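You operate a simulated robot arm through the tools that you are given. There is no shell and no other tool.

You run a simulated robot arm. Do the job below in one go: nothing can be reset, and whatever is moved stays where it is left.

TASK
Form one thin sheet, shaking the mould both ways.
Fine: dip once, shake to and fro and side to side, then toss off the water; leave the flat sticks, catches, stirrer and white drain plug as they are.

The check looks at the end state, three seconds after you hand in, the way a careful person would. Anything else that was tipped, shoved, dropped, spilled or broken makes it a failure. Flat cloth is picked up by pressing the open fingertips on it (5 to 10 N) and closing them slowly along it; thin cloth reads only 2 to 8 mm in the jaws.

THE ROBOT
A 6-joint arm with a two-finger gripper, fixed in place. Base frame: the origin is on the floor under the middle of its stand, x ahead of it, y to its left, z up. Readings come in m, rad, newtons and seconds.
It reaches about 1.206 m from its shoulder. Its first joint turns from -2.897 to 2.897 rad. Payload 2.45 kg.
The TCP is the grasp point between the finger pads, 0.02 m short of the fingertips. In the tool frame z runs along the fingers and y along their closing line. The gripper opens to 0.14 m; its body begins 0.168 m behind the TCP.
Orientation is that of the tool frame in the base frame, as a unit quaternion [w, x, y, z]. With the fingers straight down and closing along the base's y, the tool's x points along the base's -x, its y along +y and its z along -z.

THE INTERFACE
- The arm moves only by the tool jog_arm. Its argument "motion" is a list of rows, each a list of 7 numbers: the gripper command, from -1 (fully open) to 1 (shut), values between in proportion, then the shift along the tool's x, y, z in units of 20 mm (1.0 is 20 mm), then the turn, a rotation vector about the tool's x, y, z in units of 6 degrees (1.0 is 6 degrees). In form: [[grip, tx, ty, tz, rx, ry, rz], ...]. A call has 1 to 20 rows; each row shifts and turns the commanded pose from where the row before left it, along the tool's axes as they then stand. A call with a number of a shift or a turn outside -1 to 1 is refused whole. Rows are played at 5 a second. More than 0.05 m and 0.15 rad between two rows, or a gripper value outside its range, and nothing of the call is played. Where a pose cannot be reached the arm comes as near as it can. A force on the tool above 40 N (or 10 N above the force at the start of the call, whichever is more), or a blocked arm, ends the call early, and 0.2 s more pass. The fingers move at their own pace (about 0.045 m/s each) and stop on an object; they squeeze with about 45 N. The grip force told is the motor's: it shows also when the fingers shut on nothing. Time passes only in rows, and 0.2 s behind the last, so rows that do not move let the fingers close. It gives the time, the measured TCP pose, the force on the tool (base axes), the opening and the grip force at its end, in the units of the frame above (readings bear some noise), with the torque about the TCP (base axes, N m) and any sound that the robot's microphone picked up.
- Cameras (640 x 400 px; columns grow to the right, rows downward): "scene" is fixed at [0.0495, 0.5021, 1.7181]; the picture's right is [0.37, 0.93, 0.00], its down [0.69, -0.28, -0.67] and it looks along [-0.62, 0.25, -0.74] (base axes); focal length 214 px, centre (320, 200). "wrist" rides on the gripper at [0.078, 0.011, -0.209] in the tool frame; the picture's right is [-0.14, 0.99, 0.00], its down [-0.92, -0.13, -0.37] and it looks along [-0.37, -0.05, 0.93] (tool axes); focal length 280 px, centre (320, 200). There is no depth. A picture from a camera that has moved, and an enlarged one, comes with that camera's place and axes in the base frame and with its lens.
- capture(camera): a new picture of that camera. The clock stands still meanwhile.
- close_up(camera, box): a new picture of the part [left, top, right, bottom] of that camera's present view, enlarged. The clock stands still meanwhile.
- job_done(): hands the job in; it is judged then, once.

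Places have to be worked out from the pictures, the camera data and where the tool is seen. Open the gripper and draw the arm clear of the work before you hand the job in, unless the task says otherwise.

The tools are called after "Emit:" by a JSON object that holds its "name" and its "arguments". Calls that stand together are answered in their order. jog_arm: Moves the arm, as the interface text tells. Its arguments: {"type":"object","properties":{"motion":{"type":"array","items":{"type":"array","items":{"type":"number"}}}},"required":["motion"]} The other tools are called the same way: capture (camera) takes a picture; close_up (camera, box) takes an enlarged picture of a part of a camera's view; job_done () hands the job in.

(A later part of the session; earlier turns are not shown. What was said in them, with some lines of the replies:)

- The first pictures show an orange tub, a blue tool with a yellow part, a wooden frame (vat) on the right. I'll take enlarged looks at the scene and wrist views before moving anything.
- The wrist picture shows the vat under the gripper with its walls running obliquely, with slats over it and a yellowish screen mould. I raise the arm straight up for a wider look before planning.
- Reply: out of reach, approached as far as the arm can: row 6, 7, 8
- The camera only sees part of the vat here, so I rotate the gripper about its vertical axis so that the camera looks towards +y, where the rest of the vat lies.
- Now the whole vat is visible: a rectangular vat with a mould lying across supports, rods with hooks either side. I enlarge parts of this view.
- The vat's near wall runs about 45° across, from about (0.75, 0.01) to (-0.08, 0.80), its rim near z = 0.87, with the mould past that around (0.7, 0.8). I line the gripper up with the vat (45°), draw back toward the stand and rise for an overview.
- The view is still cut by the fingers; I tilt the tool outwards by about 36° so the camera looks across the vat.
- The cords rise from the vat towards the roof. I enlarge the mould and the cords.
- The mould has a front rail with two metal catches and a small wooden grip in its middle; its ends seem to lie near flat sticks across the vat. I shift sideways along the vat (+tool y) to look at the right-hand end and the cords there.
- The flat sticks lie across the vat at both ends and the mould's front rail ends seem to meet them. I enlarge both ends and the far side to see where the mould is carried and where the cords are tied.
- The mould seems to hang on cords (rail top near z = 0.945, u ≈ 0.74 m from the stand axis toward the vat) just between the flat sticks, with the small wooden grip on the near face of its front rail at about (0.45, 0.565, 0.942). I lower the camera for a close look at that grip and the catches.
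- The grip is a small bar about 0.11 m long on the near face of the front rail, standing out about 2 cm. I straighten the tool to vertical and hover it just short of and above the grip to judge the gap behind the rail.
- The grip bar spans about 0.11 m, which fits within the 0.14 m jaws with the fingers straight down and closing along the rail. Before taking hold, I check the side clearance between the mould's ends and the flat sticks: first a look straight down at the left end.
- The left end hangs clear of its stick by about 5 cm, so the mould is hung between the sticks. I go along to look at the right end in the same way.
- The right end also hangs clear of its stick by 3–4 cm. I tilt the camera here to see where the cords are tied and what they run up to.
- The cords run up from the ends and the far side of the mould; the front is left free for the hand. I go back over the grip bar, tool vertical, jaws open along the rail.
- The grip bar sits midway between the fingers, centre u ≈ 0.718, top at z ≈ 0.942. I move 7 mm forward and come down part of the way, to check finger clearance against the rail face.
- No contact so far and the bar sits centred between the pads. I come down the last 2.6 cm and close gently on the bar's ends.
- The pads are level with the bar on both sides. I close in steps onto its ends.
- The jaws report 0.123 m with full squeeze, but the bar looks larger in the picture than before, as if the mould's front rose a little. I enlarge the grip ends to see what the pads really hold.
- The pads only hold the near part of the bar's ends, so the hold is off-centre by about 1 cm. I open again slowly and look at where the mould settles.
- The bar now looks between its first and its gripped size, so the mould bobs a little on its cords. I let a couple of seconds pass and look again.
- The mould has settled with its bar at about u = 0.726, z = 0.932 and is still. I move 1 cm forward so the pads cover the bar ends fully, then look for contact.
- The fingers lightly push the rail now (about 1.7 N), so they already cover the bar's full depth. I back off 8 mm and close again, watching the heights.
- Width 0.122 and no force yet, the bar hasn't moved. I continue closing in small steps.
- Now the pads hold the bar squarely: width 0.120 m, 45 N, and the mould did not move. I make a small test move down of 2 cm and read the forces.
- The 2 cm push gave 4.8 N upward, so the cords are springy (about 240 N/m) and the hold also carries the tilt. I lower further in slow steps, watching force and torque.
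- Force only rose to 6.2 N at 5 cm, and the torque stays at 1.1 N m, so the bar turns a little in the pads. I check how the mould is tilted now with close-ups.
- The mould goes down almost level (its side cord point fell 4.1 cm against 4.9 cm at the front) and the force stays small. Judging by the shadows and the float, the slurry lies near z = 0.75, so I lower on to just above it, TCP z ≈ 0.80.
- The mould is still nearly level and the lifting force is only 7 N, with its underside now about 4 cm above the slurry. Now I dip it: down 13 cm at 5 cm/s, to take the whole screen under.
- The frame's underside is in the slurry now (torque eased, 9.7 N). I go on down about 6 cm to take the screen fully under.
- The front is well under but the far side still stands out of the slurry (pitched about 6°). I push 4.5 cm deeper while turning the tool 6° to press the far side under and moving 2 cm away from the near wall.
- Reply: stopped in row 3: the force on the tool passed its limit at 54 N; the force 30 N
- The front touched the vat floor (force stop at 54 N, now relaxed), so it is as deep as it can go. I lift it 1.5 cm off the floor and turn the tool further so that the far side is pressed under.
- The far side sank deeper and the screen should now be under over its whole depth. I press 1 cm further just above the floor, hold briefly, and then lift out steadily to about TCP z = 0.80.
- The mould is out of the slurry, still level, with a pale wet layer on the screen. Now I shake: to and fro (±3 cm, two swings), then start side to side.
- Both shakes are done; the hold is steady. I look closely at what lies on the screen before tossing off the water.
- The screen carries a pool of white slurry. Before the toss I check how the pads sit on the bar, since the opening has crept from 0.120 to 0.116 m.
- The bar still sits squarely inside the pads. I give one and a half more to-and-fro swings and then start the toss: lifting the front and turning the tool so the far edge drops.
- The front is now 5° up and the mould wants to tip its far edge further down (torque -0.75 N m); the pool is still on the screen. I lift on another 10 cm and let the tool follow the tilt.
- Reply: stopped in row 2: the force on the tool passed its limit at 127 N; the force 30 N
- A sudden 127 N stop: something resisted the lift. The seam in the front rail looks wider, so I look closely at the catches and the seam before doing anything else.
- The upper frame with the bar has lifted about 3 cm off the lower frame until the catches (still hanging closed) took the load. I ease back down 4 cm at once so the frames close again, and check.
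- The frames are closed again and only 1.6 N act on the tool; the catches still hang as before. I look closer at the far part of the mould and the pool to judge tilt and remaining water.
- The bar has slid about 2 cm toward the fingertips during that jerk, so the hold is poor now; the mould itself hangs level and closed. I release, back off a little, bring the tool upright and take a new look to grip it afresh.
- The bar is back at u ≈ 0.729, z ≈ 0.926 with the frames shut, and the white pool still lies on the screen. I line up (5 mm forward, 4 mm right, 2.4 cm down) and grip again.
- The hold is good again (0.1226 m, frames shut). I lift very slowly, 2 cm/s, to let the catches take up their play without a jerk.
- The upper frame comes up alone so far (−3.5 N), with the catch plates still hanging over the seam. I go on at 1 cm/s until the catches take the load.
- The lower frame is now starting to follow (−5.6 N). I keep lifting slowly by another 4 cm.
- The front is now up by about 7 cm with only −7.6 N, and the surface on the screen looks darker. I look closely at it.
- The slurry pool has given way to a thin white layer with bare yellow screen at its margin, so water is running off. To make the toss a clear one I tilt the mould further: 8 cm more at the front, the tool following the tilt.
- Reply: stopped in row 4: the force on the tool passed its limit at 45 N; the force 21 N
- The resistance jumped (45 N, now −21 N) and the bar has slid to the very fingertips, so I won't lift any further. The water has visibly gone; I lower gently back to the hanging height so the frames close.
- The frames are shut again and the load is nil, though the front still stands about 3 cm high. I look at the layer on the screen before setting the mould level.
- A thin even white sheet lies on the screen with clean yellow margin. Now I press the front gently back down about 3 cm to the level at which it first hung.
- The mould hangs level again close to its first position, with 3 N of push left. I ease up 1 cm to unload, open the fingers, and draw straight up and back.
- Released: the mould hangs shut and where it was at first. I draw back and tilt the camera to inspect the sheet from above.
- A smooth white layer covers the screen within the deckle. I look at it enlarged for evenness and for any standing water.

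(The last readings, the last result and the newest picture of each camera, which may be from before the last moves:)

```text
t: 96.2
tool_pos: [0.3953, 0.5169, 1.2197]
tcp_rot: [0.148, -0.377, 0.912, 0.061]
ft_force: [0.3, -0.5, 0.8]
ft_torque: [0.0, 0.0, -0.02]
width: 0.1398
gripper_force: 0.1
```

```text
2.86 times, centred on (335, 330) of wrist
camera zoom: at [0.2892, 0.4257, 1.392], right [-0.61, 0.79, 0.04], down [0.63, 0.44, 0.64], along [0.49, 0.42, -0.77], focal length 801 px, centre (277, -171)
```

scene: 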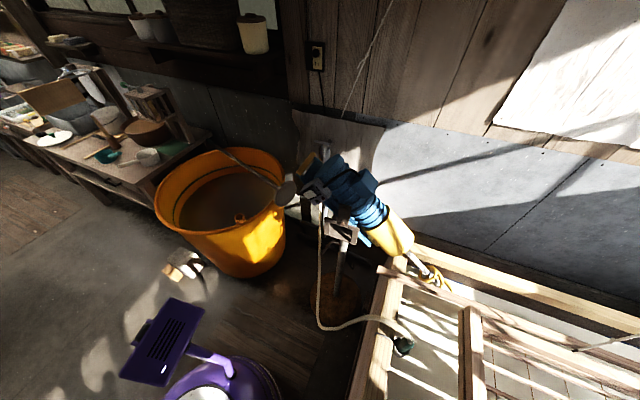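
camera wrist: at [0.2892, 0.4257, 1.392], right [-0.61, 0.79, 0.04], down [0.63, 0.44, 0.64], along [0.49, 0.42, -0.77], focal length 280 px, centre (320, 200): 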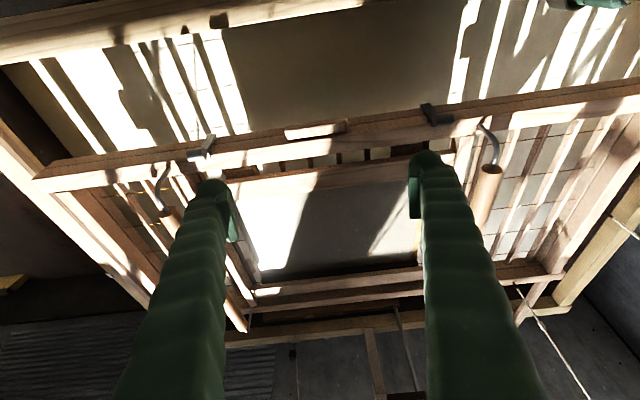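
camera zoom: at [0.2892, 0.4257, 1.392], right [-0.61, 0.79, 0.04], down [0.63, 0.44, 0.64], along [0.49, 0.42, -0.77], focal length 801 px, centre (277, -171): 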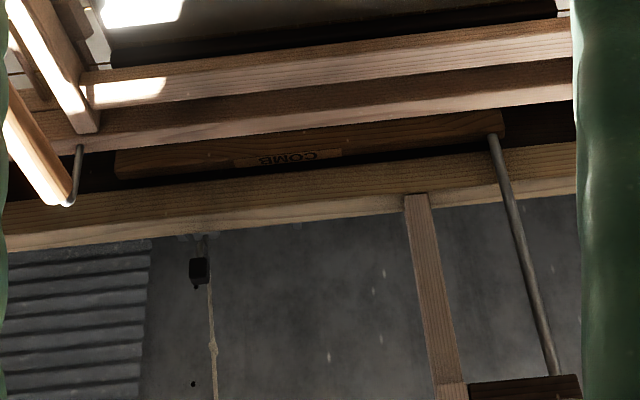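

The sheet looks even, the bare margin shows no standing water, both catches hang as before and the seam is closed; the mould is back at its first place in the scene view. I retract the arm toward its stand with the gripper open and take a last look round.

Emit:
{"name": "jog_arm", "arguments": {"motion": [[-1, 1, 0, -0.5, 0, 0, 0], [-1, 1, -0.3, -0.5, 0, 0, 0], [-1, 1, -0.3, -0.5, 0, 0, 0], [-1, 1, -0.3, -0.5, 0, 0, 0], [-1, 1, -0.3, -0.5, 0, 0, 0], [-1, 1, -0.3, -0.5, 0, 0, 0], [-1, 1, -0.3, -0.5, 0, 0, 0], [-1, 1, -0.3, -0.5, 0, 0, 0], [-1, 0, 0, 0, 0, 0, 0], [-1, 0, 0, 0, 0, 0, 0]]}}

Emit:
{"name": "capture", "arguments": {"camera": "wrist"}}

Emit:
{"name": "capture", "arguments": {"camera": "scene"}}

Emit:
{"name": "close_up", "arguments": {"camera": "scene", "box": [340, 200, 640, 400]}}

```text
t: 98.4
tool_pos: [0.2985, 0.3614, 1.2448]
tcp_rot: [0.149, -0.376, 0.912, 0.062]
ft_force: [0.9, 0.1, 0.6]
ft_torque: [-0.02, -0.02, 0.04]
width: 0.1398
gripper_force: 0.0
```

```text
taken
camera wrist: at [0.1922, 0.2691, 1.4178], right [-0.61, 0.79, 0.04], down [0.63, 0.44, 0.64], along [0.49, 0.42, -0.77], focal length 280 px, centre (320, 200)
```

wrist: 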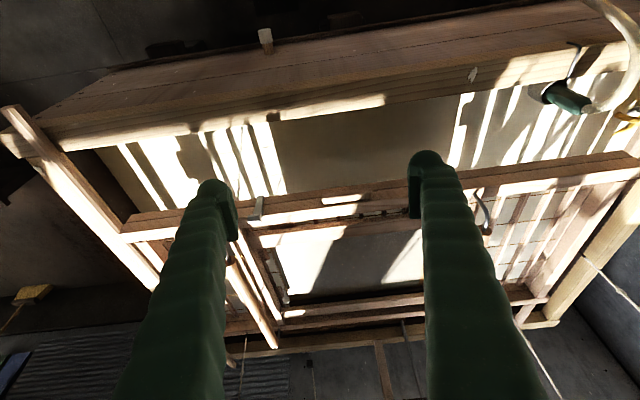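

```text
taken
```

scene: 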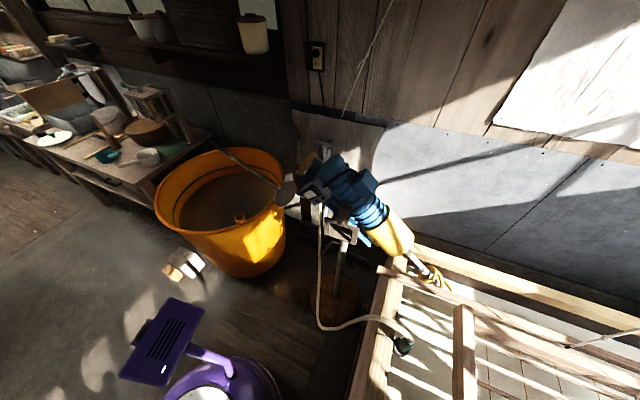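

```text
2.00 times, centred on (490, 300) of scene
camera zoom: at [0.0495, 0.5021, 1.7181], right [0.37, 0.93, 0.0], down [0.69, -0.28, -0.67], along [-0.62, 0.25, -0.74], focal length 429 px, centre (-20, 0)
```

zoom: 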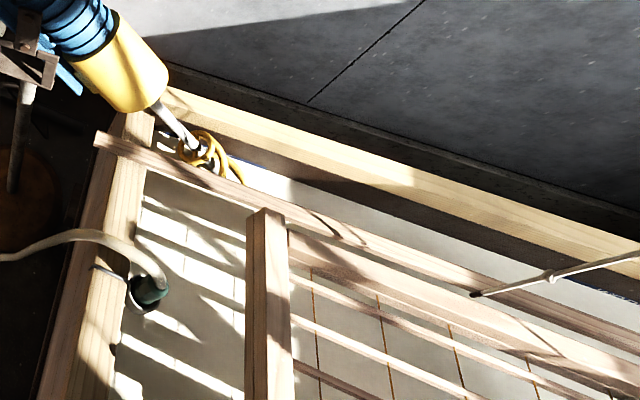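

Everything stands as at the start (sticks, catches, comb, white plug on the near wall's outside), and the arm is back by its stand. One last enlarged look at the sheet.

Emit:
{"name": "close_up", "arguments": {"camera": "wrist", "box": [230, 170, 430, 320]}}

Emit:
{"name": "close_up", "arguments": {"camera": "wrist", "box": [0, 0, 300, 200]}}

```text
2.67 times, centred on (330, 245) of wrist
camera zoom: at [0.1922, 0.2691, 1.4178], right [-0.61, 0.79, 0.04], down [0.63, 0.44, 0.64], along [0.49, 0.42, -0.77], focal length 748 px, centre (293, 80)
```

zoom: 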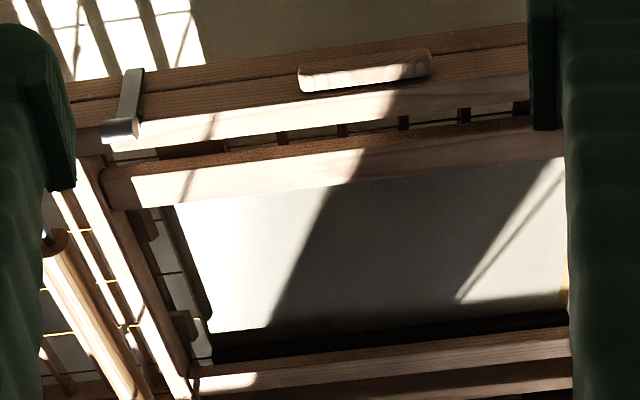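

```text
2.00 times, centred on (150, 100) of wrist
camera zoom: at [0.1922, 0.2691, 1.4178], right [-0.61, 0.79, 0.04], down [0.63, 0.44, 0.64], along [0.49, 0.42, -0.77], focal length 561 px, centre (660, 400)
```

zoom: 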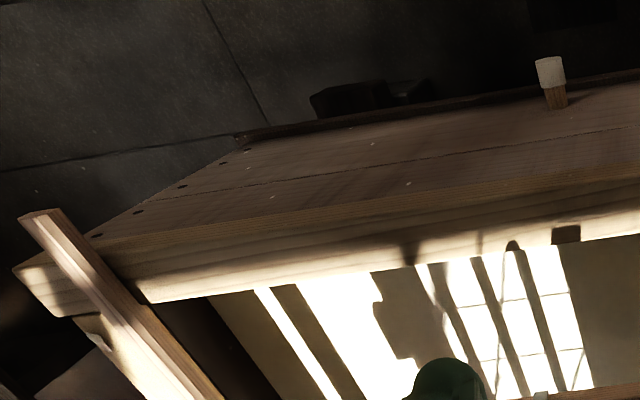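

The end state shows one thin, even white sheet on the screen. The mould hangs level and shut, the white plug, sticks, catches and comb look untouched, and the gripper is open and clear. I hand the job in.

Emit:
{"name": "job_done", "arguments": {}}

```text
The job is handed in.
```

I handed the job in with one thin, even-looking white sheet on the screen, but the toss was weaker than I wanted. I can't confirm how the check will judge it.

- **Dip:** I dipped the mould once. The front edge touched something hard at about 12 cm down, most likely the vat floor, with a brief 54 N stop. I estimate the far edge of the screen only just went under.
- **Shake:** I shook it to and fro by about 3 cm and side to side by about 2 cm, a few swings each, just after lifting it out.
- **Toss:** I tossed by raising the front, which tilted the screen roughly 4–7°. The frame with the grip bar lifted about 3 cm off the frame below it before the lower one followed. That lift hit two force stops, 127 N and 45 N.
- **Re-grip:** The first stop slid the grip bar toward the fingertips, so I let go and took hold again partway through.
- **Water:** The pool was gone afterwards and bare screen showed at the edge. About 20 seconds passed between lifting out and the pool disappearing. Some of the water may have drained through rather than been tossed off, and that could make the sheet thicker.

In the last pictures the frames were shut, both catches hung as before, and the mould was back at its first position. The flat sticks and the white drain plug look unmoved. I last saw the comb stirrer shortly before the final retreat, and it looked the same. The gripper is open and the arm is back by its stand.
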